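You operate a simulated robot arm through the tools that you are given. There is no shell and no other tool.

Carry out the task below with a simulated two-armed robot. There is one attempt and no reset: what you move stays moved.

JOB
Finish the green tube in the press and stand it in the tray.
Fine: press the black cap home; latch knob back to held, slide back in. Where these are worked on the way, their far stop is far enough and under half their travel is too little: latch knob.

The check looks at the end state, three seconds after you hand in, the way a careful person would. Anything else that was tipped, shoved, dropped, spilled or broken makes it a failure. Lids that push on must go on centred and level and be pressed home; caps that screw on are set level and turned clockwise until they are tight.

ROBOT AND FRAMES
Two 7-joint arms with fingered hands on one trunk that stands fixed in place. Base frame: the origin is at the foot of the trunk, x ahead of it, y to its left, z up. Lengths are in mm, angles in degrees, forces in N, time in s.
The left shoulder is at [70, 169, 1168], the right one opposite. With the tool pointing down near the work surface each hand reaches from about 100 to 620 mm from the base axis, measured 20 degrees to its own side. Payload 3.4 kg a hand.
The TCP of each hand is the grasp point between the finger pads, 23 mm short of the fingertips. In the tool frame z runs along the fingers and y along their closing line. The gripper opens to 116 mm; its body begins 65 mm behind the TCP. The gripper is a hand of 4 fingers: y runs from the thumb to the fingers, the wrist lies at [0, 0, -211] in the tool frame, and closing takes about 1.5 s.
Orientation is that of the tool frame in the base frame, as a unit quaternion [w, x, y, z]. With the fingers straight down and closing along the base's y, the tool's x points along the base's -x, its y along +y and its z along -z.

CONTROLS
- The arms move only by the tool step_arm. It takes "left_steps", "right_steps" or both (then of equal length, played together; a hand with none holds still); each is a list of rows, each an object (a shift or turn left out is 0, a gripper value left out holds the last) with "slide": the shift along the base's x, y, z in mm, a list of three; "delta_rot": the turn, a rotation vector about the base's x, y, z in degrees, a list of three. In form: [{"slide": [dx, dy, dz], "delta_rot": [rx, ry, rz]}, ...]. A call has 1 to 20 rows; each row shifts and turns the commanded pose from where the row before left it. "left_jaw" and "right_jaw" are, for a hand that has rows, the gripper command, from -1 (shut) to 1 (fully open), values between in proportion, set as the call begins (left out, the last holds). Rows are played at 5 a second. More than 50 mm and 8.6 degrees between two rows, or a gripper value outside its range, and nothing of the call is played. A pose out of reach is approached as far as the arm can. The call stops where the force on the tool passes 40 N (or 10 N more than at its start, if that is more) or the arm is blocked; 0.2 s more then pass. Each finger travels about 153 mm/s and halts on what it meets, pressing with about 27 N; the grip force reading is that of the motor and also rises with nothing between the fingers. The clock runs only during rows and for 0.2 s after the last one: add rows that do not move to give the fingers time. It gives the time, the measured TCP pose, the force on the tool (base axes), the opening and the grip force at its end, in the units of the frame above (readings bear some noise), with the torque about the TCP (base axes, N m) and any sound that the robot's microphone picked up, and new pictures: "show" is both (left out), scene, wrist or none (wrist: the cameras of the hands that moved).
- Cameras (640 x 400 px; columns grow to the right, rows downward): "scene" is now at [122.6, 50.6, 1393.1]; the picture's right is [0.59, -0.81, 0.00], its down [-0.50, -0.36, -0.79] and it looks along [0.63, 0.47, -0.62] (base axes); focal length 309 px, centre (320, 200). "left" rides on the left gripper at [-69, 1, -90] in its tool frame; the picture's right is [-0.01, -1.00, 0.00], its down [0.79, -0.01, -0.61] and it looks along [0.61, -0.01, 0.79] (tool axes); focal length 251 px, centre (320, 200). "right" rides on the right gripper at [68, 1, -90] in its tool frame; the picture's right is [-0.01, 1.00, 0.00], its down [-0.79, -0.01, -0.61] and it looks along [-0.61, -0.01, 0.80] (tool axes); focal length 251 px, centre (320, 200). There is no depth. A picture from a camera that has moved, and an enlarged one, comes with that camera's place and axes in the base frame and with its lens.
- slide_trunk(by): slides the trunk up (or, below 0, down) by that many mm; the arms and the scene camera ride with it, the base frame stays. It gives what a move gives, with no picture.
- finger_targets(finger1, finger2, finger3, thumb_bend, hand): sets how far each is bent, from 0 (flat) to 100 (curled in); at 30 the hand is open as for a grip, at 70 the pads meet at the TCP. One left out holds its place. A second passes; each finger stops where it meets its share of the squeeze, and holds until it gets a number again. A gripper value or a shape takes the hand back. It gives what a move gives, with no picture; readings hold the bend of each and the force on the fingers (four entries, about 0 where the hand has none), thumb and palm.
- preshape(shape, hand): the hand has 4 fingers and takes this shape, open, in about a second: jaw (thumb against the fingers, like two jaws); tri (thumb and two fingers); tip (a fingertip pinch); poke (one finger out to press); point (the index stretched); flat (the hand flat); cup (the hand cupped); fist (a fist). The gripper value then closes the fingers along that shape, each until it touches; the sizes above hold for jaw. It gives what a move gives, with no picture.
- turn_head(pan, tilt): turns the head with the scene camera to pan (to the left, within 86 degrees either way) and tilt (down, from -29 to 69), counted from straight ahead of the robot. It gives what a move gives, and a new picture of the scene camera.
- enlarge(camera, box): a new picture of the part [left, top, right, bottom] of that camera's present view, enlarged. The clock stands still meanwhile.
- sign_off(): hands the job in; it is judged then, once.

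Nothing tells you positions but the pictures and the camera data. Unless the task says otherwise, let go and move clear before handing in.

The tools are called as name(argument=value, ...) on one line, values as JSON. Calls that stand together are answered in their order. step_arm: Moves the arms, as the interface text tells. Its arguments: {"type":"object","properties":{"left_steps":{"type":"array"},"left_jaw":{"type":"number"},"right_steps":{"type":"array"},"right_jaw":{"type":"number"},"show":{"type":"string","enum":["both","scene","wrist","none"]}},"required":[]} The other tools are called the same way: slide_trunk (by) moves the trunk up or down; preshape (shape, hand) gives the hand a shape; finger_targets (finger1, finger2, finger3, thumb_bend, hand) moves the fingers one by one; turn_head (pan, tilt) turns the head that bears the scene camera; enlarge (camera, box) takes an enlarged picture of a part of a camera's view; sign_off () hands the job in.

At the start:

```text
t: 0.0
left_eef_pos: [381.8, 414.6, 1129.2]
left_orientation: [0.0, 0.0, 1.0, 0.0]
left_force: [0.1, 0.1, -0.5]
left_wrist_torque: [0.01, 0.03, 0.01]
left_finger_gap: 115.6
left_grip_force: 0.1
left_shape: jaw
left_bend: [30.0, 30.0, 30.0, 30.0]
left_finger forces: [0.0, 0.0, 0.1, 0.0, 0.0, 0.0]
right_eef_pos: [346.2, 35.2, 1129.2]
right_orientation: [0.0, -0.001, 1.0, -0.001]
right_force: [1.0, 0.1, 0.4]
right_wrist_torque: [-0.03, 0.01, -0.01]
right_finger_gap: 115.9
right_grip_force: 0.0
right_shape: jaw
right_bend: [30.0, 30.0, 30.0, 30.0]
right_finger forces: [0.0, 0.0, 0.1, 0.0, 0.1, 0.0]
trunk travel left (down, up): [-675.0, 265.0]
head pan, tilt (commanded): [36.3, 38.0]
```

scene: 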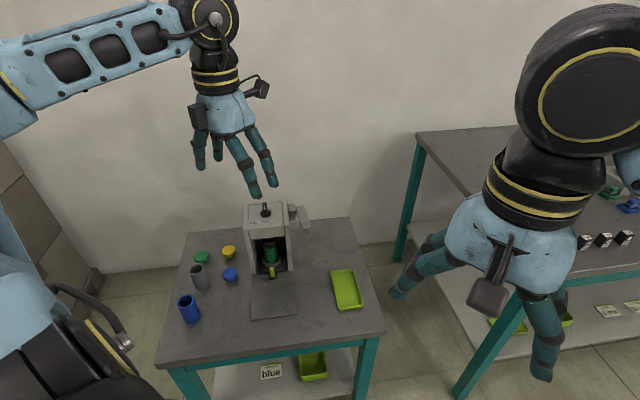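
right: 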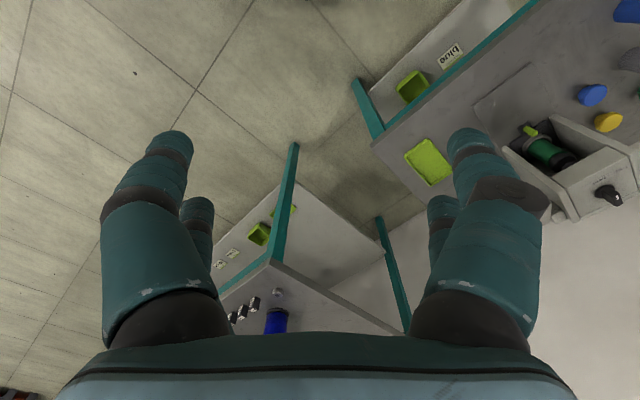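
left: 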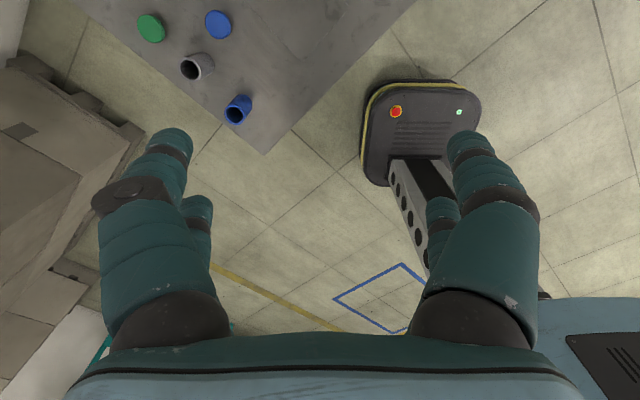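

I see a small table with a press holding a green tube, caps and tubes to the left and a green tray to the right. First I look closer at the press and the things around it.

enlarge(camera="scene", box=[220, 180, 340, 330])

enlarge(camera="scene", box=[150, 180, 400, 390])

enlarge(camera="right", box=[380, 0, 640, 240])

```text
2.67 times, centred on (280, 255) of scene
camera zoom: at [122.6, 50.6, 1393.1], right [0.59, -0.81, 0.0], down [-0.5, -0.36, -0.79], along [0.63, 0.47, -0.62], focal length 825 px, centre (427, 53)
```

zoom: 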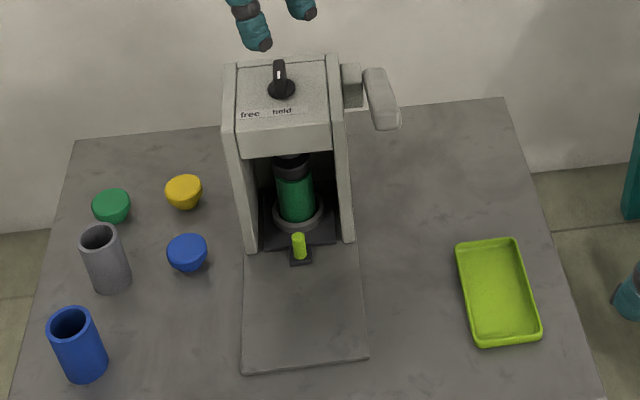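

```text
1.90 times, centred on (275, 285) of scene
camera zoom: at [122.6, 50.6, 1393.1], right [0.59, -0.81, 0.0], down [-0.5, -0.36, -0.79], along [0.63, 0.47, -0.62], focal length 589 px, centre (406, 38)
```

zoom: 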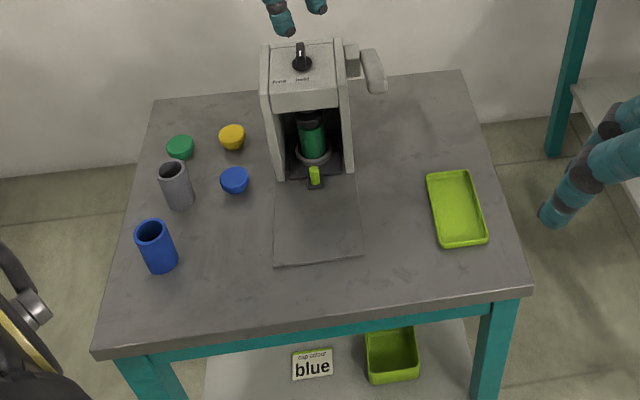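

```text
1.67 times, centred on (510, 120) of right
camera zoom: at [278.4, 35.6, 1219.3], right [0.01, 1.0, 0.0], down [0.79, -0.01, 0.61], along [0.61, -0.01, -0.8], focal length 419 px, centre (3, 333)
```

zoom: 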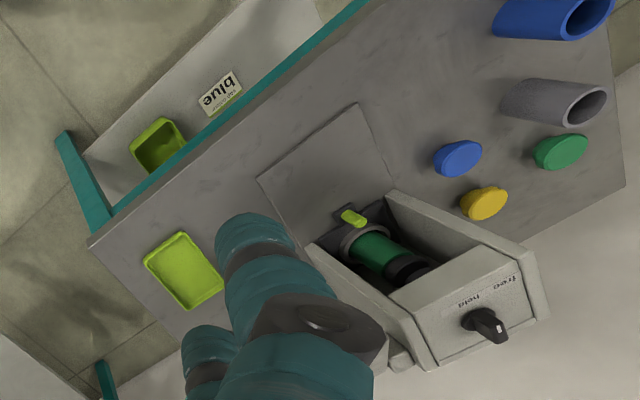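

The press stands at about (545, 545), turned 45°, with its top at about z = 848 and the table at about z = 645. I look closer at the knob, lever and cap.

enlarge(camera="scene", box=[235, 190, 325, 246])

enlarge(camera="scene", box=[235, 230, 325, 286])

enlarge(camera="right", box=[500, 100, 640, 230])

enlarge(camera="scene", box=[230, 340, 350, 400])

```text
7.11 times, centred on (280, 218) of scene
camera zoom: at [122.6, 50.6, 1393.1], right [0.59, -0.81, 0.0], down [-0.5, -0.36, -0.79], along [0.63, 0.47, -0.62], focal length 2200 px, centre (604, 72)
```

zoom: 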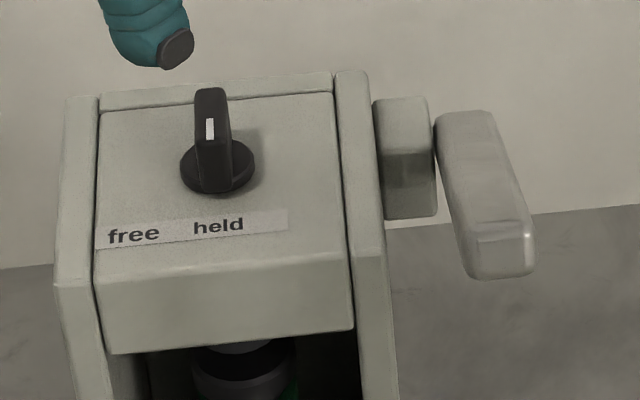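

```text
7.11 times, centred on (280, 258) of scene
camera zoom: at [122.6, 50.6, 1393.1], right [0.59, -0.81, 0.0], down [-0.5, -0.36, -0.79], along [0.63, 0.47, -0.62], focal length 2200 px, centre (604, -212)
```

zoom: 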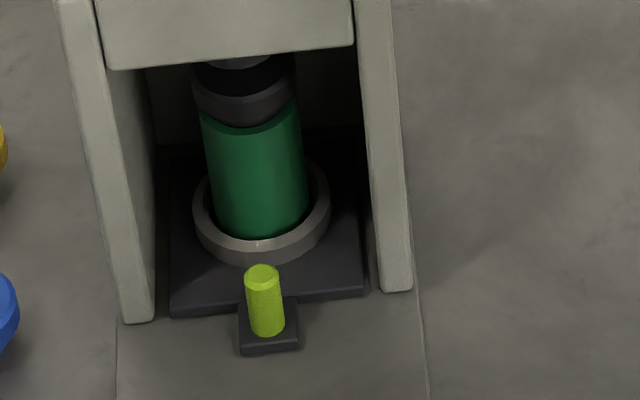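

```text
3.08 times, centred on (570, 165) of right
camera zoom: at [278.4, 35.6, 1219.3], right [0.01, 1.0, 0.0], down [0.79, -0.01, 0.61], along [0.61, -0.01, -0.8], focal length 774 px, centre (-449, 308)
```

zoom: 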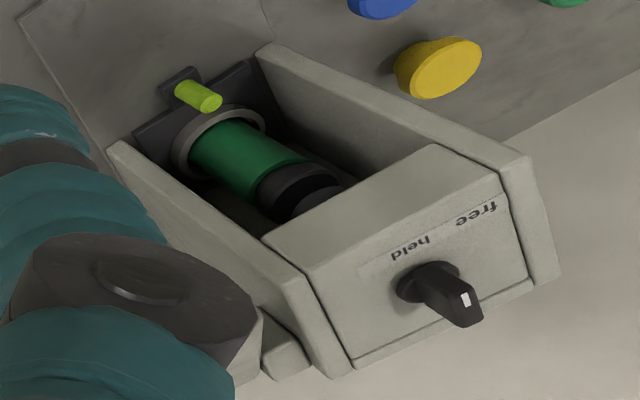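

```text
5.33 times, centred on (290, 370) of scene
camera zoom: at [122.6, 50.6, 1393.1], right [0.59, -0.81, 0.0], down [-0.5, -0.36, -0.79], along [0.63, 0.47, -0.62], focal length 1650 px, centre (480, -707)
```

zoom: 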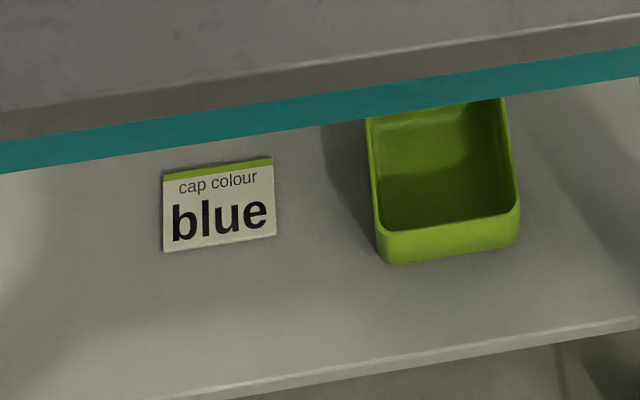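

The knob points at "held", the ram sits over the black cap, and a lever is on the press's right side. I lower the trunk to help the reach, then look again from there.

slide_trunk(by=-150)

turn_head(pan=42, tilt=38)

```text
t: 1.8
left_eef_pos: [380.5, 414.9, 979.9]
left_orientation: [0.0, 0.0, 1.0, 0.0]
left_force: [-0.2, 0.8, 0.0]
left_wrist_torque: [-0.01, -0.03, 0.04]
left_finger_gap: 115.7
left_grip_force: 0.0
left_shape: jaw
left_bend: [30.0, 30.0, 30.0, 30.0]
left_finger forces: [0.1, 0.0, 0.0, 0.0, 0.0, 0.0]
right_eef_pos: [346.3, 34.1, 980.5]
right_orientation: [0.001, 0.001, 1.0, 0.0]
right_force: [0.4, 0.4, -0.5]
right_wrist_torque: [-0.02, -0.01, -0.02]
right_finger_gap: 115.9
right_grip_force: 0.1
right_shape: jaw
right_bend: [30.0, 30.0, 30.0, 30.0]
right_finger forces: [0.0, 0.0, 0.0, 0.0, 0.0, 0.0]
trunk travel left (down, up): [-525.0, 415.0]
head pan, tilt (commanded): [36.3, 38.0]
```

```text
t: 2.4
left_eef_pos: [380.9, 414.5, 979.6]
left_orientation: [0.001, 0.0, 1.0, 0.0]
left_force: [0.4, -1.7, 0.1]
left_wrist_torque: [0.02, 0.02, 0.0]
left_finger_gap: 116.1
left_grip_force: 0.1
left_shape: jaw
left_bend: [30.0, 30.0, 30.0, 30.0]
left_finger forces: [0.1, 0.0, 0.1, 0.1, 0.1, 0.1]
right_eef_pos: [345.2, 36.1, 980.3]
right_orientation: [0.0, 0.0, 1.0, 0.0]
right_force: [-0.6, 0.3, -0.4]
right_wrist_torque: [-0.02, 0.02, -0.03]
right_finger_gap: 115.6
right_grip_force: 0.1
right_shape: jaw
right_bend: [30.0, 30.0, 30.0, 30.0]
right_finger forces: [0.0, 0.0, 0.1, 0.0, 0.1, 0.0]
trunk travel left (down, up): [-525.0, 415.0]
head pan, tilt (commanded): [42.0, 38.0]
camera scene: at [117.1, 57.3, 1243.1], right [0.67, -0.74, 0.0], down [-0.46, -0.41, -0.79], along [0.59, 0.53, -0.62], focal length 309 px, centre (320, 200)
```

scene: 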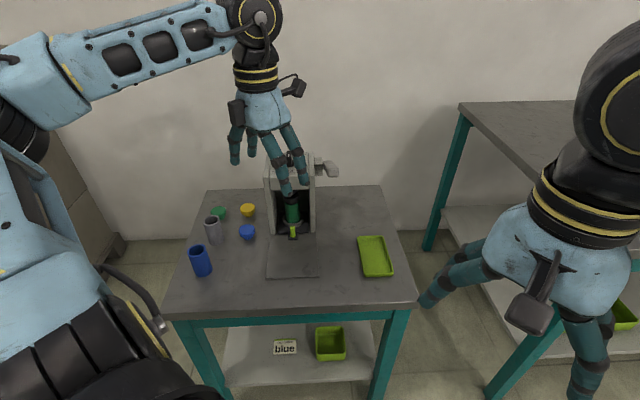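

The left hand hides the press, so I move it back and to the left. I turn it 45° to line up with the press at the same time.

step_arm(left_steps=[{"slide": [-20, 20, 0], "delta_rot": [0, 0, 7.5]}, {"slide": [-20, 20, 0], "delta_rot": [0, 0, 7.5]}, {"slide": [-20, 20, 0], "delta_rot": [0, 0, 7.5]}, {"slide": [-20, 20, 0], "delta_rot": [0, 0, 7.5]}, {"slide": [-20, 20, 0], "delta_rot": [0, 0, 7.5]}, {"slide": [-20, 20, 0], "delta_rot": [0, 0, 7.5]}], show="both")

```text
t: 3.8
left_eef_pos: [259.7, 533.4, 977.0]
left_orientation: [0.0, -0.385, 0.923, 0.001]
left_force: [0.5, -0.2, -0.6]
left_wrist_torque: [0.04, -0.01, 0.02]
left_finger_gap: 115.9
left_grip_force: 0.1
left_shape: jaw
left_bend: [30.0, 30.0, 30.0, 30.0]
left_finger forces: [0.1, 0.1, 0.0, 0.0, 0.0, 0.0]
right_eef_pos: [344.8, 35.4, 980.6]
right_orientation: [0.0, 0.0, 1.0, 0.001]
right_force: [-0.6, 0.3, 0.1]
right_wrist_torque: [-0.04, -0.02, 0.01]
right_finger_gap: 116.0
right_grip_force: 0.0
right_shape: jaw
right_bend: [30.0, 30.0, 30.0, 30.0]
right_finger forces: [0.0, 0.0, 0.0, 0.1, 0.0, 0.0]
trunk travel left (down, up): [-525.0, 415.0]
head pan, tilt (commanded): [42.0, 38.0]
camera scene: at [116.2, 57.4, 1243.2], right [0.67, -0.74, 0.0], down [-0.46, -0.41, -0.79], along [0.59, 0.53, -0.62], focal length 309 px, centre (320, 200)
camera left: at [308.2, 583.2, 1067.9], right [0.71, -0.7, 0.0], down [-0.56, -0.57, 0.61], along [-0.42, -0.43, -0.8], focal length 251 px, centre (320, 200)
```

scene: 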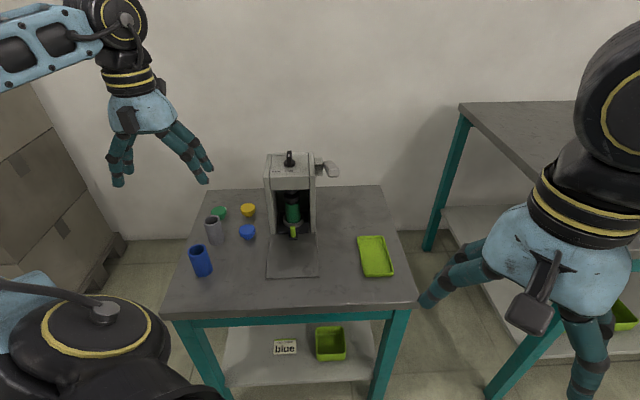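
left: 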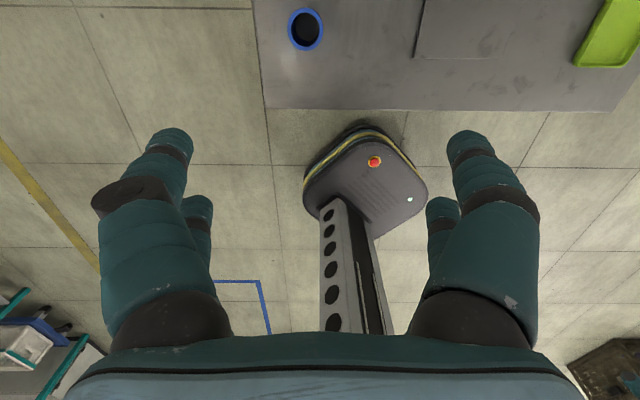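

The press is in clear view now. I take enlarged pictures to locate the knob, lever and slide.

enlarge(camera="scene", box=[250, 140, 350, 202])

enlarge(camera="scene", box=[250, 180, 350, 242])

enlarge(camera="scene", box=[160, 170, 420, 332])

```text
6.40 times, centred on (300, 171) of scene
camera zoom: at [116.2, 57.4, 1243.2], right [0.67, -0.74, 0.0], down [-0.46, -0.41, -0.79], along [0.59, 0.53, -0.62], focal length 1980 px, centre (448, 386)
```

zoom: 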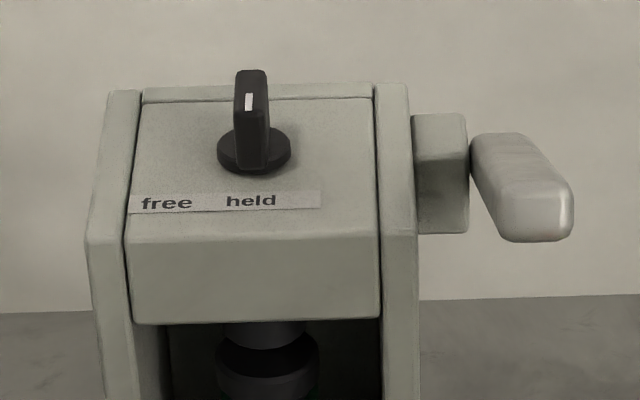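

```text
6.40 times, centred on (300, 211) of scene
camera zoom: at [116.2, 57.4, 1243.2], right [0.67, -0.74, 0.0], down [-0.46, -0.41, -0.79], along [0.59, 0.53, -0.62], focal length 1980 px, centre (448, 130)
```

zoom: 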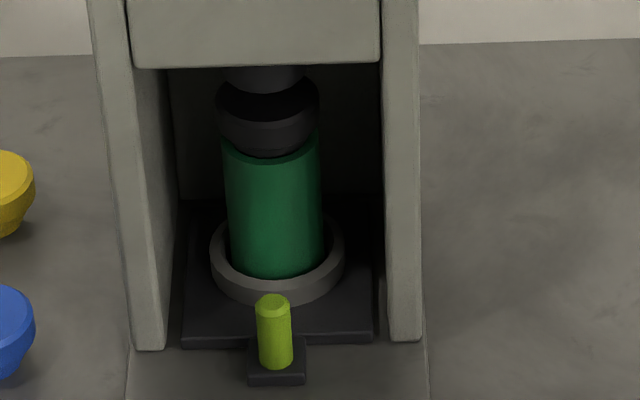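

```text
2.46 times, centred on (290, 251) of scene
camera zoom: at [116.2, 57.4, 1243.2], right [0.67, -0.74, 0.0], down [-0.46, -0.41, -0.79], along [0.59, 0.53, -0.62], focal length 762 px, centre (394, 74)
```

zoom: 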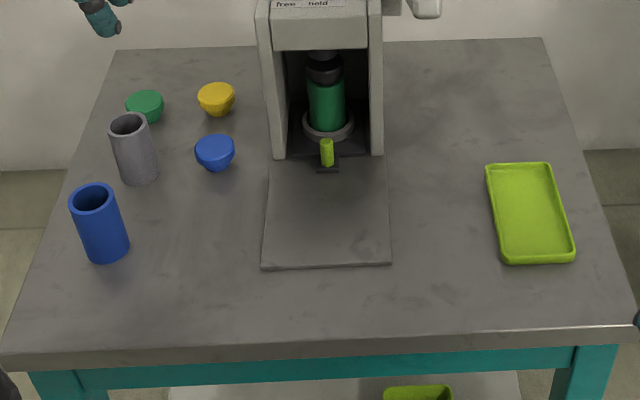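

Stereo from the two head heights puts the lever tip at about (544, 402, 890), rising from a pivot near n ≈ 806, z ≈ 818. I bring the left hand, shut, to just above the lever.

step_arm(left_steps=[{"slide": [45, -17, 0]}, {"slide": [45, -17, 0]}, {"slide": [45, -17, 0]}, {"slide": [40, -17, 0]}, {"slide": [40, -17, 0]}, {"slide": [40, -17, 0]}, {"slide": [40, -17, -10]}, {"slide": [0, 0, -10]}], left_jaw=-1)

```text
t: 5.6
left_eef_pos: [555.2, 417.8, 958.2]
left_orientation: [0.0, -0.383, 0.924, -0.002]
left_force: [-0.9, 1.1, 0.0]
left_wrist_torque: [-0.03, 0.0, 0.03]
left_finger_gap: 0.0
left_grip_force: 27.1
left_shape: jaw
left_bend: [62.0, 62.0, 62.0, 62.0]
left_finger forces: [0.1, 0.0, 0.0, 0.1, 0.1, 0.1]
right_eef_pos: [344.1, 36.2, 980.2]
right_orientation: [0.0, 0.0, 1.0, 0.0]
right_force: [0.0, -0.3, 0.0]
right_wrist_torque: [0.01, -0.02, 0.0]
right_finger_gap: 116.0
right_grip_force: 0.0
right_shape: jaw
right_bend: [30.0, 30.0, 30.0, 30.0]
right_finger forces: [0.1, 0.0, 0.0, 0.1, 0.1, 0.0]
trunk travel left (down, up): [-525.0, 415.0]
head pan, tilt (commanded): [42.0, 38.0]
camera scene: at [116.1, 57.9, 1243.2], right [0.67, -0.74, 0.0], down [-0.46, -0.41, -0.79], along [0.59, 0.53, -0.62], focal length 309 px, centre (320, 200)
camera left: at [603.8, 467.2, 1049.2], right [0.71, -0.7, 0.0], down [-0.56, -0.57, 0.61], along [-0.42, -0.43, -0.79], focal length 251 px, centre (320, 200)
```

scene: 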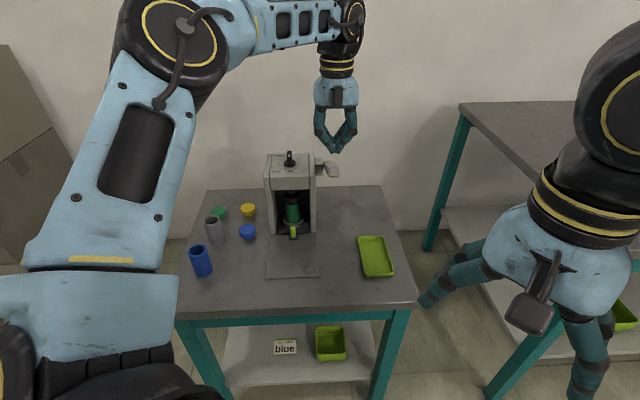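
left: 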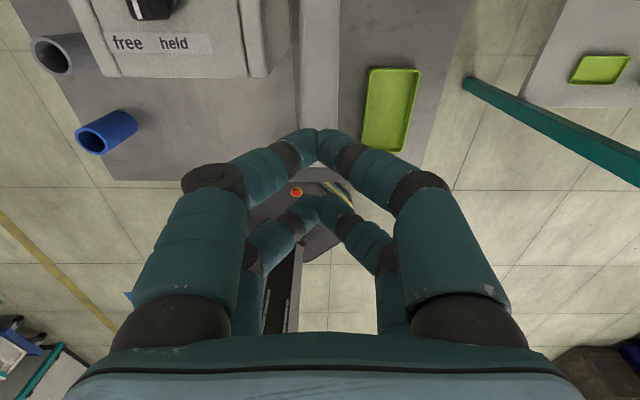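

The hand is over the lever. I check alignment in the wrist camera.

enlarge(camera="left", box=[240, 60, 400, 220])

enlarge(camera="scene", box=[260, 80, 380, 200])

```text
2.50 times, centred on (320, 140) of left
camera zoom: at [603.8, 467.2, 1049.2], right [0.71, -0.7, 0.0], down [-0.56, -0.57, 0.61], along [-0.42, -0.43, -0.79], focal length 629 px, centre (320, 350)
```

zoom: 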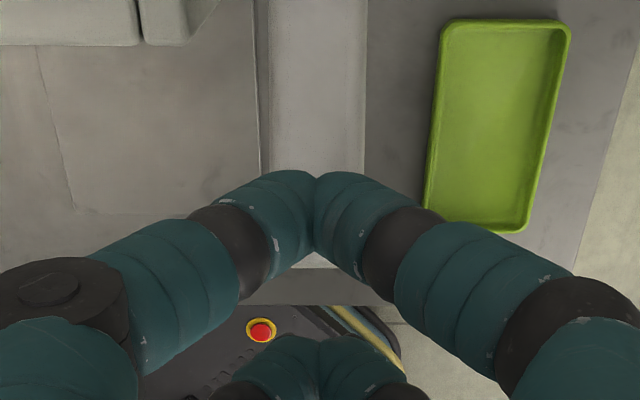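

```text
3.33 times, centred on (320, 140) of scene
camera zoom: at [116.1, 57.9, 1243.2], right [0.67, -0.74, 0.0], down [-0.46, -0.41, -0.79], along [0.59, 0.53, -0.62], focal length 1031 px, centre (320, 400)
```

zoom: 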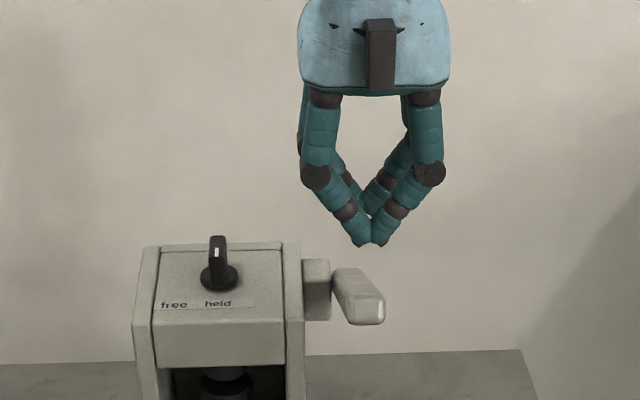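

The fingertips are centred sideways on the lever. I shift 10 mm further along it and go down until they touch.

step_arm(left_steps=[{"slide": [10, 10, 0]}, {"slide": [0, 0, -20]}, {"slide": [0, 0, -20]}, {"slide": [0, 0, -6]}, {"slide": [0, 0, -6]}, {"slide": [0, 0, -6]}, {"slide": [0, 0, -6]}, {"slide": [0, 0, -6]}], left_jaw=-1, show="scene")

```text
t: 7.4
left_eef_pos: [565.2, 425.5, 888.8]
left_orientation: [-0.001, -0.383, 0.924, 0.001]
left_force: [0.2, 0.6, 5.6]
left_wrist_torque: [-0.09, 0.09, -0.02]
left_finger_gap: 0.0
left_grip_force: 27.5
left_shape: jaw
left_bend: [62.0, 63.0, 63.0, 62.0]
left_finger forces: [0.0, 0.1, 0.0, 0.1, 0.1, 0.0]
right_eef_pos: [343.6, 34.0, 980.8]
right_orientation: [0.001, 0.0, 1.0, 0.0]
right_force: [-0.4, 0.3, -0.1]
right_wrist_torque: [-0.02, -0.03, 0.03]
right_finger_gap: 116.1
right_grip_force: 0.1
right_shape: jaw
right_bend: [30.0, 30.0, 30.0, 30.0]
right_finger forces: [0.0, 0.0, 0.1, 0.1, 0.1, 0.0]
trunk travel left (down, up): [-525.0, 415.0]
head pan, tilt (commanded): [42.0, 38.0]
camera scene: at [115.9, 56.2, 1243.2], right [0.67, -0.74, 0.0], down [-0.46, -0.41, -0.79], along [0.59, 0.53, -0.61], focal length 309 px, centre (320, 200)
```

scene: 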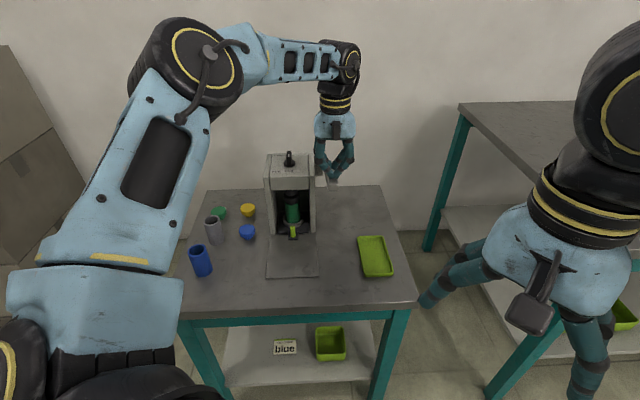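

The lever is moving under about 6 N. I carry on down in small steps.

step_arm(left_steps=[{"slide": [0, 0, -7]}, {"slide": [0, 0, -7]}, {"slide": [0, 0, -7]}, {"slide": [0, 0, -7]}, {"slide": [0, 0, -7]}, {"slide": [0, 0, -7]}], show="both")

enlarge(camera="scene", box=[250, 140, 370, 240])

```text
t: 8.8
left_eef_pos: [563.2, 423.2, 850.8]
left_orientation: [0.002, -0.383, 0.924, 0.001]
left_force: [-2.4, -4.4, 25.5]
left_wrist_torque: [0.38, -0.33, -0.04]
left_finger_gap: 0.0
left_grip_force: 27.0
left_shape: jaw
left_bend: [65.0, 63.0, 63.0, 63.0]
left_finger forces: [0.1, 0.0, 0.0, 0.1, 0.0, 0.1]
right_eef_pos: [342.7, 32.1, 982.4]
right_orientation: [0.002, 0.0, 1.0, 0.002]
right_force: [0.1, 0.0, 0.1]
right_wrist_torque: [-0.02, -0.01, 0.0]
right_finger_gap: 115.7
right_grip_force: 0.1
right_shape: jaw
right_bend: [30.0, 30.0, 30.0, 30.0]
right_finger forces: [0.0, 0.0, 0.1, 0.1, 0.0, 0.0]
trunk travel left (down, up): [-525.0, 415.0]
head pan, tilt (commanded): [42.0, 38.0]
camera scene: at [112.0, 53.2, 1244.0], right [0.67, -0.74, 0.0], down [-0.45, -0.41, -0.79], along [0.59, 0.53, -0.61], focal length 309 px, centre (320, 200)
camera left: at [611.0, 472.0, 941.8], right [0.71, -0.7, 0.0], down [-0.56, -0.57, 0.6], along [-0.42, -0.43, -0.8], focal length 251 px, centre (320, 200)
```

scene: 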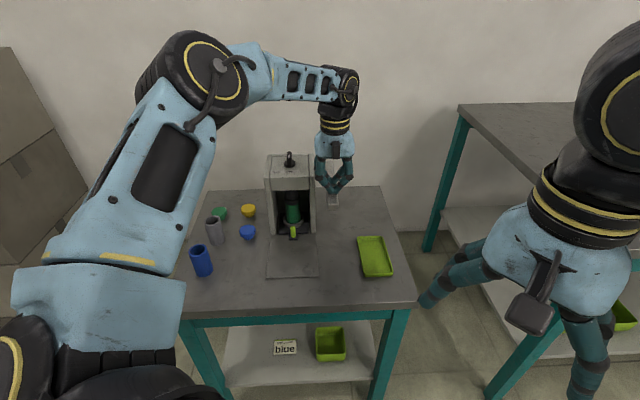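
left: 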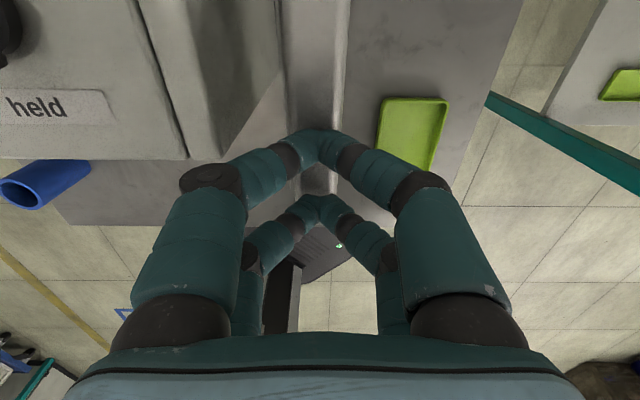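

```text
4.00 times, centred on (310, 190) of scene
camera zoom: at [112.0, 53.2, 1244.0], right [0.67, -0.74, 0.0], down [-0.45, -0.41, -0.79], along [0.59, 0.53, -0.61], focal length 1238 px, centre (360, 240)
```

zoom: 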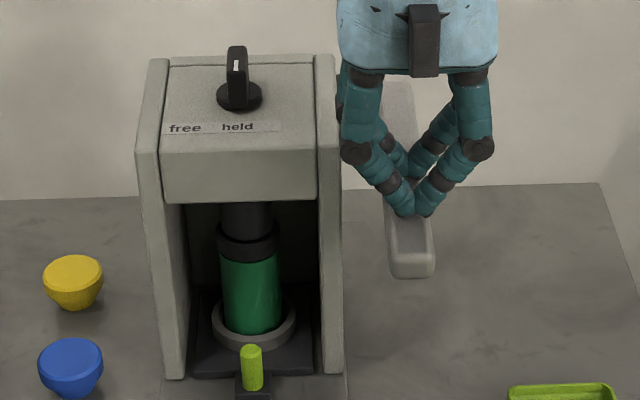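

The ram is down on the cap and the force has risen to about 25 N. I keep pressing to the stop.

step_arm(left_steps=[{"slide": [0, 0, -5]}, {"slide": [0, 0, -5]}, {"slide": [0, 0, -5]}, {"slide": [0, 0, -5]}, {"slide": [0, 0, -5]}, {"slide": [0, 0, -5]}], show="scene")

enlarge(camera="scene", box=[250, 140, 370, 240])

```text
t: 9.5
left_eef_pos: [563.3, 422.5, 844.0]
left_orientation: [0.008, -0.382, 0.924, -0.002]
left_force: [-8.8, -5.9, 26.7]
left_wrist_torque: [0.31, -0.22, 0.06]
left_finger_gap: 0.2
left_grip_force: 26.8
left_shape: jaw
left_bend: [66.0, 63.0, 63.0, 64.0]
left_finger forces: [0.0, 0.0, 0.1, 0.0, 0.0, 0.0]
right_eef_pos: [340.2, 32.6, 981.2]
right_orientation: [0.003, 0.001, 1.0, 0.002]
right_force: [-0.1, -0.2, 0.5]
right_wrist_torque: [0.03, -0.06, -0.02]
right_finger_gap: 116.0
right_grip_force: 0.1
right_shape: jaw
right_bend: [30.0, 30.0, 30.0, 30.0]
right_finger forces: [0.0, 0.0, 0.0, 0.0, 0.0, 0.1]
trunk travel left (down, up): [-525.0, 415.0]
head pan, tilt (commanded): [42.0, 38.0]
stopped in row 3 (left hand): the force on the tool passed its limit at 43 N (the readings are from after the stop); the commanded pose is now the measured one
camera scene: at [110.5, 53.1, 1243.9], right [0.67, -0.74, 0.0], down [-0.45, -0.41, -0.79], along [0.59, 0.53, -0.61], focal length 309 px, centre (320, 200)
```

scene: 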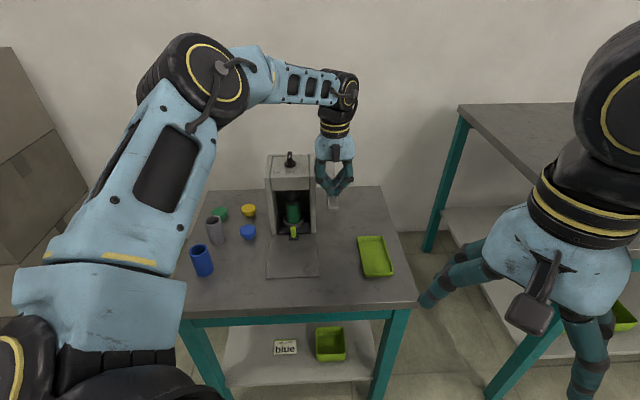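

```text
4.00 times, centred on (310, 190) of scene
camera zoom: at [110.5, 53.1, 1243.9], right [0.67, -0.74, 0.0], down [-0.45, -0.41, -0.79], along [0.59, 0.53, -0.61], focal length 1238 px, centre (360, 240)
```

zoom: 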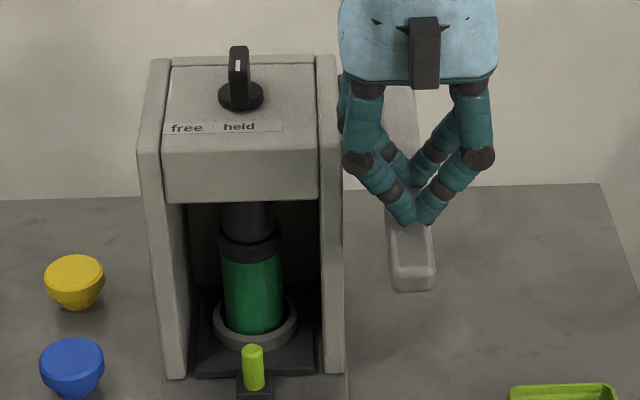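

The call stopped at 43 N. I look closely at the cap to see whether it is home.

enlarge(camera="scene", box=[270, 180, 320, 240])

```text
6.67 times, centred on (295, 210) of scene
camera zoom: at [110.5, 53.1, 1243.9], right [0.67, -0.74, 0.0], down [-0.45, -0.41, -0.79], along [0.59, 0.53, -0.61], focal length 2063 px, centre (487, 133)
```

zoom: 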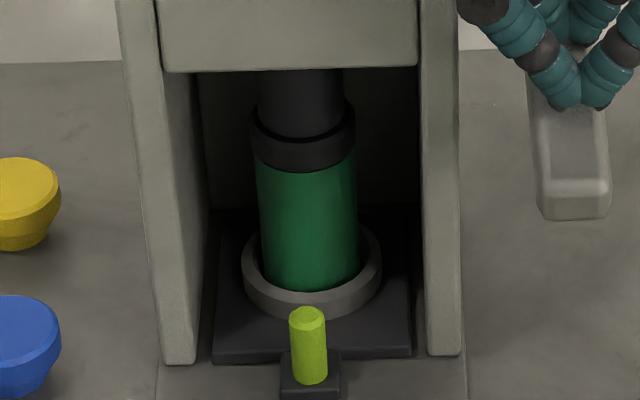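

The tapered plug has gone into the tube and only the cap's band shows. I press once more, 20 mm nearer the lever tip for more leverage, to be sure it is home.

step_arm(left_steps=[{"slide": [0, 0, 6]}, {"slide": [-7, -7, 4]}, {"slide": [-8, -8, 0]}, {"slide": [0, 0, -5]}, {"slide": [0, 0, -5]}, {"slide": [0, 0, -4]}, {"slide": [0, 0, -4]}, {"slide": [0, 0, -4]}, {"slide": [0, 0, -4]}, {"slide": [0, 0, -4]}, {"slide": [0, 0, -4]}, {"slide": [0, 0, -4]}], show="scene")

enlarge(camera="scene", box=[270, 180, 320, 240])

```text
t: 11.1
left_eef_pos: [549.8, 408.4, 838.8]
left_orientation: [0.01, -0.382, 0.924, -0.001]
left_force: [-9.9, -2.4, 28.8]
left_wrist_torque: [0.48, -0.12, 0.2]
left_finger_gap: 0.3
left_grip_force: 26.6
left_shape: jaw
left_bend: [67.0, 63.0, 63.0, 64.0]
left_finger forces: [0.0, 0.0, 0.0, 0.0, 0.1, 0.0]
right_eef_pos: [339.2, 32.4, 982.7]
right_orientation: [0.002, -0.001, 1.0, 0.002]
right_force: [0.5, 0.0, 0.3]
right_wrist_torque: [-0.01, 0.02, 0.03]
right_finger_gap: 115.9
right_grip_force: 0.1
right_shape: jaw
right_bend: [30.0, 30.0, 30.0, 30.0]
right_finger forces: [0.0, 0.0, 0.0, 0.1, 0.1, 0.0]
trunk travel left (down, up): [-525.0, 415.0]
head pan, tilt (commanded): [42.0, 38.0]
stopped in row 7 (left hand): the force on the tool passed its limit at 42 N (the readings are from after the stop); the commanded pose is now the measured one
camera scene: at [110.3, 53.4, 1244.0], right [0.67, -0.74, 0.0], down [-0.45, -0.41, -0.79], along [0.59, 0.53, -0.61], focal length 309 px, centre (320, 200)
```

scene: 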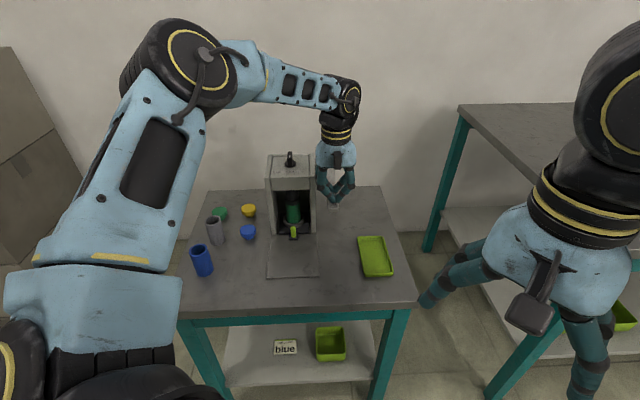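

```text
6.67 times, centred on (295, 210) of scene
camera zoom: at [110.3, 53.4, 1244.0], right [0.67, -0.74, 0.0], down [-0.45, -0.41, -0.79], along [0.59, 0.53, -0.61], focal length 2063 px, centre (487, 133)
```

zoom: 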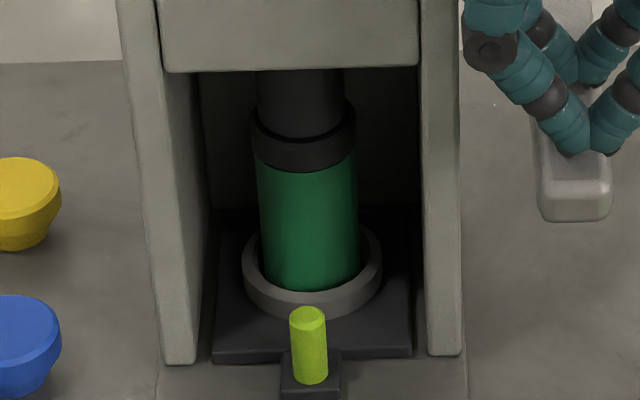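

The cap did not move any further, so it is at its stop. I lift the hand and see whether the lever comes back up by itself.

step_arm(left_steps=[{"slide": [0, 0, 15]}, {"slide": [0, 0, 20]}, {"slide": [0, 0, 20]}, {"slide": [0, 0, 25]}, {"slide": [0, 0, 30]}, {"slide": [0, 0, 30]}], show="scene")

enlarge(camera="scene", box=[250, 130, 370, 240])

```text
t: 12.5
left_eef_pos: [554.1, 409.6, 973.7]
left_orientation: [0.005, -0.383, 0.924, -0.001]
left_force: [0.1, -0.4, -0.8]
left_wrist_torque: [0.03, 0.01, 0.01]
left_finger_gap: 0.1
left_grip_force: 26.7
left_shape: jaw
left_bend: [65.0, 63.0, 63.0, 64.0]
left_finger forces: [0.1, 0.1, 0.0, 0.1, 0.1, 0.0]
right_eef_pos: [344.4, 35.6, 981.2]
right_orientation: [0.0, 0.001, 1.0, 0.001]
right_force: [0.5, 0.2, -1.1]
right_wrist_torque: [0.0, -0.01, -0.01]
right_finger_gap: 116.0
right_grip_force: 0.1
right_shape: jaw
right_bend: [30.0, 30.0, 30.0, 30.0]
right_finger forces: [0.1, 0.0, 0.0, 0.1, 0.0, 0.0]
trunk travel left (down, up): [-525.0, 415.0]
head pan, tilt (commanded): [42.0, 38.0]
camera scene: at [116.9, 57.2, 1243.1], right [0.67, -0.74, 0.0], down [-0.46, -0.41, -0.79], along [0.59, 0.53, -0.62], focal length 309 px, centre (320, 200)
```

scene: 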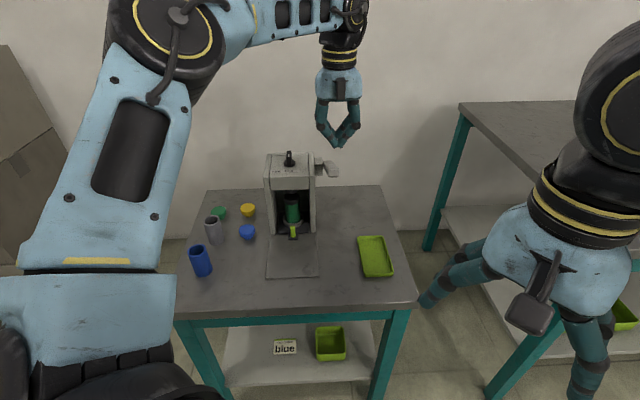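

```text
3.64 times, centred on (310, 185) of scene
camera zoom: at [116.9, 57.2, 1243.1], right [0.67, -0.74, 0.0], down [-0.46, -0.41, -0.79], along [0.59, 0.53, -0.62], focal length 1125 px, centre (356, 254)
```

zoom: 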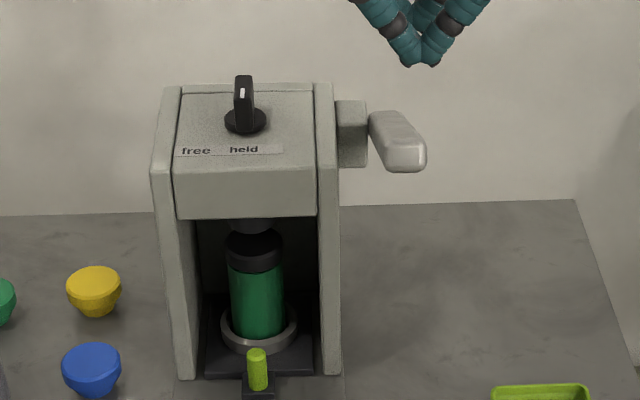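

The lever sprang back up and the ram has lifted. I check the cap again before turning to the knob.

enlarge(camera="scene", box=[275, 185, 315, 235])

enlarge(camera="scene", box=[265, 140, 325, 185])

enlarge(camera="left", box=[0, 0, 320, 200])

```text
8.00 times, centred on (295, 210) of scene
camera zoom: at [116.9, 57.2, 1243.1], right [0.67, -0.74, 0.0], down [-0.46, -0.41, -0.79], along [0.59, 0.53, -0.62], focal length 2475 px, centre (520, 120)
```

zoom: 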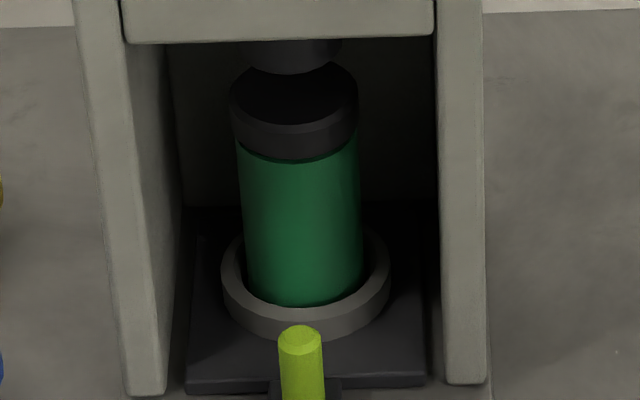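

```text
8.89 times, centred on (295, 162) of scene
camera zoom: at [116.9, 57.2, 1243.1], right [0.67, -0.74, 0.0], down [-0.46, -0.41, -0.79], along [0.59, 0.53, -0.62], focal length 2750 px, centre (542, 533)
```

zoom: 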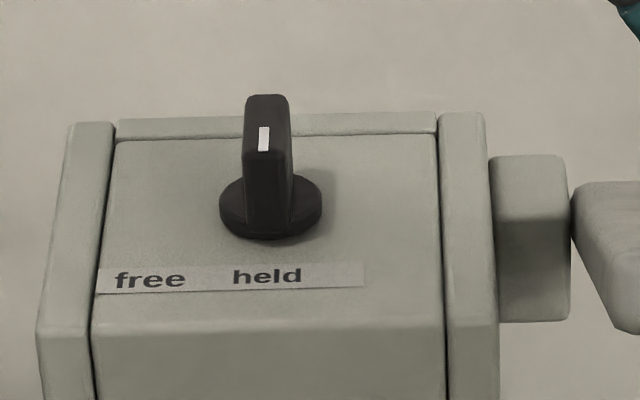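

```text
2.00 times, centred on (160, 100) of left
camera zoom: at [601.5, 459.0, 1065.6], right [0.71, -0.7, 0.01], down [-0.56, -0.57, 0.6], along [-0.42, -0.43, -0.8], focal length 503 px, centre (640, 400)
```

zoom: 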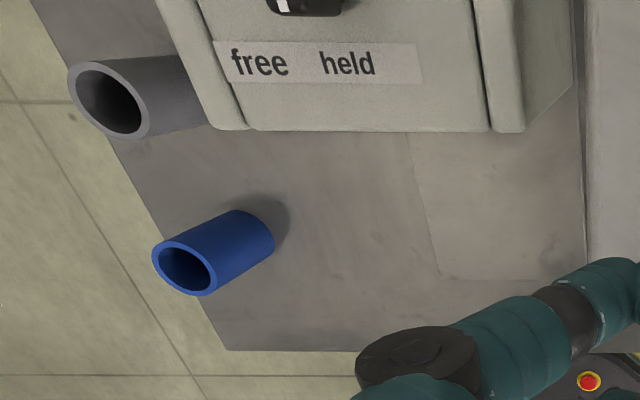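

The cap sits level and flush on the tube. Next is the knob: its axis is at about (547, 544), the bar lies along the press's depth, is about 12 × 30 mm, and its top is at z ≈ 879. I move the left hand over it, half open.

step_arm(left_steps=[{"slide": [-1, 27, 0]}, {"slide": [-1, 27, 0]}, {"slide": [-1, 27, 0]}, {"slide": [-1, 27, 0]}, {"slide": [-1, 26, 0]}, {"slide": [0, 0, 0]}, {"slide": [0, 0, -14]}, {"slide": [0, 0, 0]}], left_jaw=-0.2, show="both")

```text
t: 14.3
left_eef_pos: [545.5, 530.4, 956.8]
left_orientation: [0.006, -0.383, 0.924, -0.002]
left_force: [-0.1, 0.1, -0.3]
left_wrist_torque: [0.01, -0.01, 0.0]
left_finger_gap: 46.3
left_grip_force: 0.0
left_shape: jaw
left_bend: [73.0, 73.0, 73.0, 77.0]
left_finger forces: [0.0, 0.0, 0.0, 0.0, 0.0, 0.1]
left hand out of reach, approached as far as the arm can: row 5
right_eef_pos: [345.5, 34.5, 980.2]
right_orientation: [0.0, 0.0, 1.0, 0.0]
right_force: [-0.4, -0.3, 0.7]
right_wrist_torque: [0.0, 0.02, -0.02]
right_finger_gap: 115.9
right_grip_force: 0.1
right_shape: jaw
right_bend: [30.0, 30.0, 30.0, 30.0]
right_finger forces: [0.0, 0.0, 0.0, 0.1, 0.0, 0.1]
trunk travel left (down, up): [-525.0, 415.0]
head pan, tilt (commanded): [42.0, 38.0]
camera scene: at [117.3, 56.9, 1243.1], right [0.67, -0.74, 0.0], down [-0.46, -0.41, -0.79], along [0.59, 0.53, -0.62], focal length 309 px, centre (320, 200)
camera left: at [592.0, 579.4, 1048.3], right [0.71, -0.7, 0.01], down [-0.56, -0.57, 0.6], along [-0.42, -0.43, -0.8], focal length 251 px, centre (320, 200)
```

scene: 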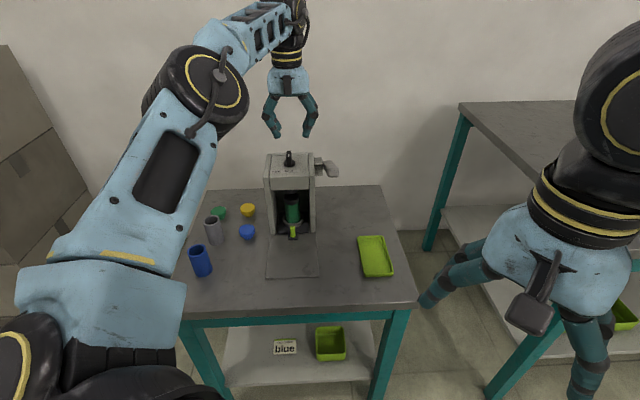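
left: 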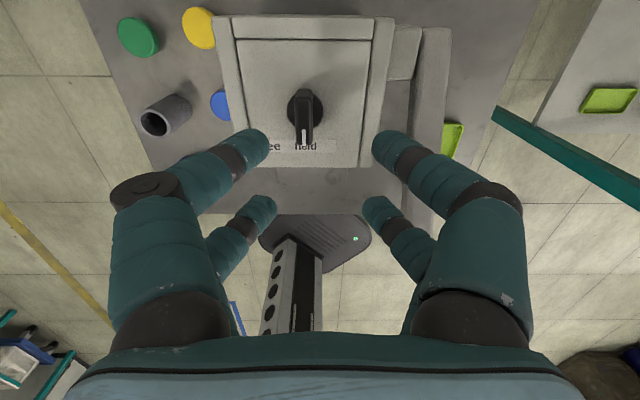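

The hand reaches its limit at y ≈ 530 with a vertical tool this high up. I raise the trunk 50 mm, tip the tool 8° and look closely at the knob to aim.

slide_trunk(by=50)

step_arm(left_steps=[{"slide": [0, 0, 0], "delta_rot": [5.66, -5.66, 0]}, {"slide": [0, 0, -20]}, {"slide": [0, 5, -20]}, {"slide": [0, 6, -10]}, {"slide": [0, 0, 0]}], show="both")

enlarge(camera="left", box=[220, 40, 400, 180])

```text
t: 15.2
left_eef_pos: [544.4, 530.3, 1006.9]
left_orientation: [0.006, -0.383, 0.924, -0.001]
left_force: [-0.1, 0.4, 0.1]
left_wrist_torque: [-0.01, 0.04, 0.03]
left_finger_gap: 45.8
left_grip_force: 0.1
left_shape: jaw
left_bend: [73.0, 73.0, 73.0, 77.0]
left_finger forces: [0.0, 0.1, 0.1, 0.1, 0.1, 0.0]
right_eef_pos: [346.9, 35.1, 1031.6]
right_orientation: [0.0, 0.001, 1.0, 0.0]
right_force: [0.1, -0.5, -0.3]
right_wrist_torque: [-0.02, 0.02, 0.0]
right_finger_gap: 116.0
right_grip_force: 0.0
right_shape: jaw
right_bend: [30.0, 30.0, 30.0, 30.0]
right_finger forces: [0.0, 0.1, 0.0, 0.1, 0.0, 0.0]
trunk travel left (down, up): [-575.0, 365.0]
head pan, tilt (commanded): [42.0, 38.0]
```

```text
t: 16.4
left_eef_pos: [545.2, 540.5, 957.3]
left_orientation: [0.07, -0.382, 0.921, 0.026]
left_force: [0.0, -0.2, -0.3]
left_wrist_torque: [0.03, 0.0, 0.01]
left_finger_gap: 46.0
left_grip_force: 0.1
left_shape: jaw
left_bend: [73.0, 73.0, 73.0, 77.0]
left_finger forces: [0.0, 0.0, 0.1, 0.0, 0.0, 0.1]
right_eef_pos: [345.7, 34.3, 1030.5]
right_orientation: [0.0, 0.0, 1.0, 0.001]
right_force: [0.4, 0.1, 0.5]
right_wrist_torque: [0.01, -0.03, 0.02]
right_finger_gap: 115.8
right_grip_force: 0.0
right_shape: jaw
right_bend: [30.0, 30.0, 30.0, 30.0]
right_finger forces: [0.1, 0.0, 0.0, 0.0, 0.1, 0.0]
trunk travel left (down, up): [-575.0, 365.0]
head pan, tilt (commanded): [42.0, 38.0]
camera scene: at [117.4, 57.3, 1293.1], right [0.67, -0.74, 0.0], down [-0.46, -0.41, -0.79], along [0.59, 0.53, -0.62], focal length 309 px, centre (320, 200)
camera left: at [583.2, 581.9, 1057.2], right [0.71, -0.7, 0.01], down [-0.62, -0.62, 0.48], along [-0.33, -0.35, -0.88], focal length 251 px, centre (320, 200)
```

scene: 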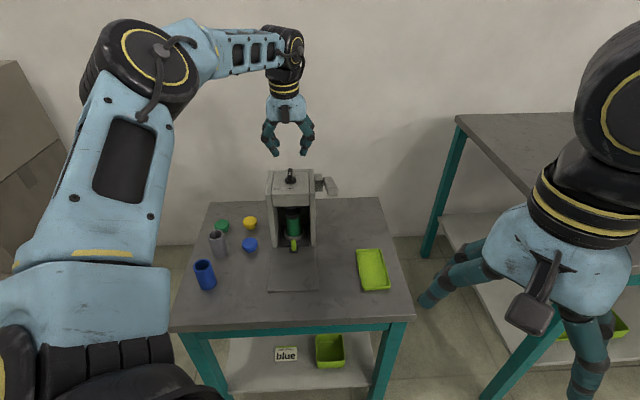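
left: 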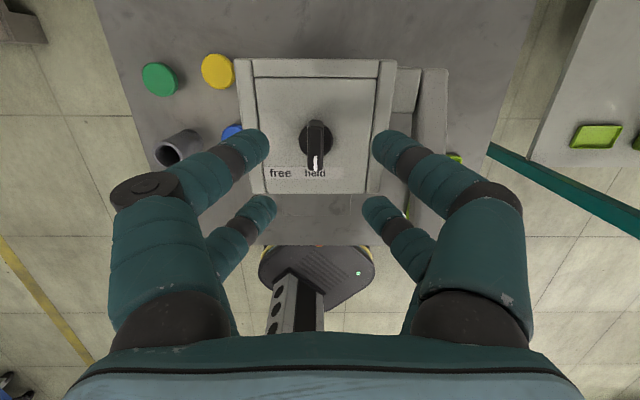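

```text
2.86 times, centred on (310, 110) of left
camera zoom: at [583.2, 581.9, 1057.2], right [0.71, -0.7, 0.01], down [-0.62, -0.62, 0.48], along [-0.33, -0.35, -0.88], focal length 718 px, centre (349, 457)
```

zoom: 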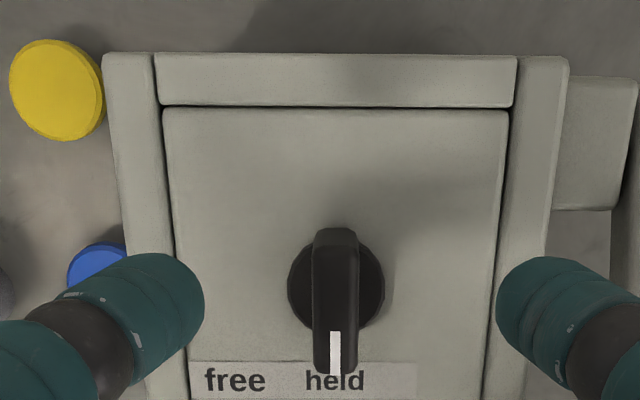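

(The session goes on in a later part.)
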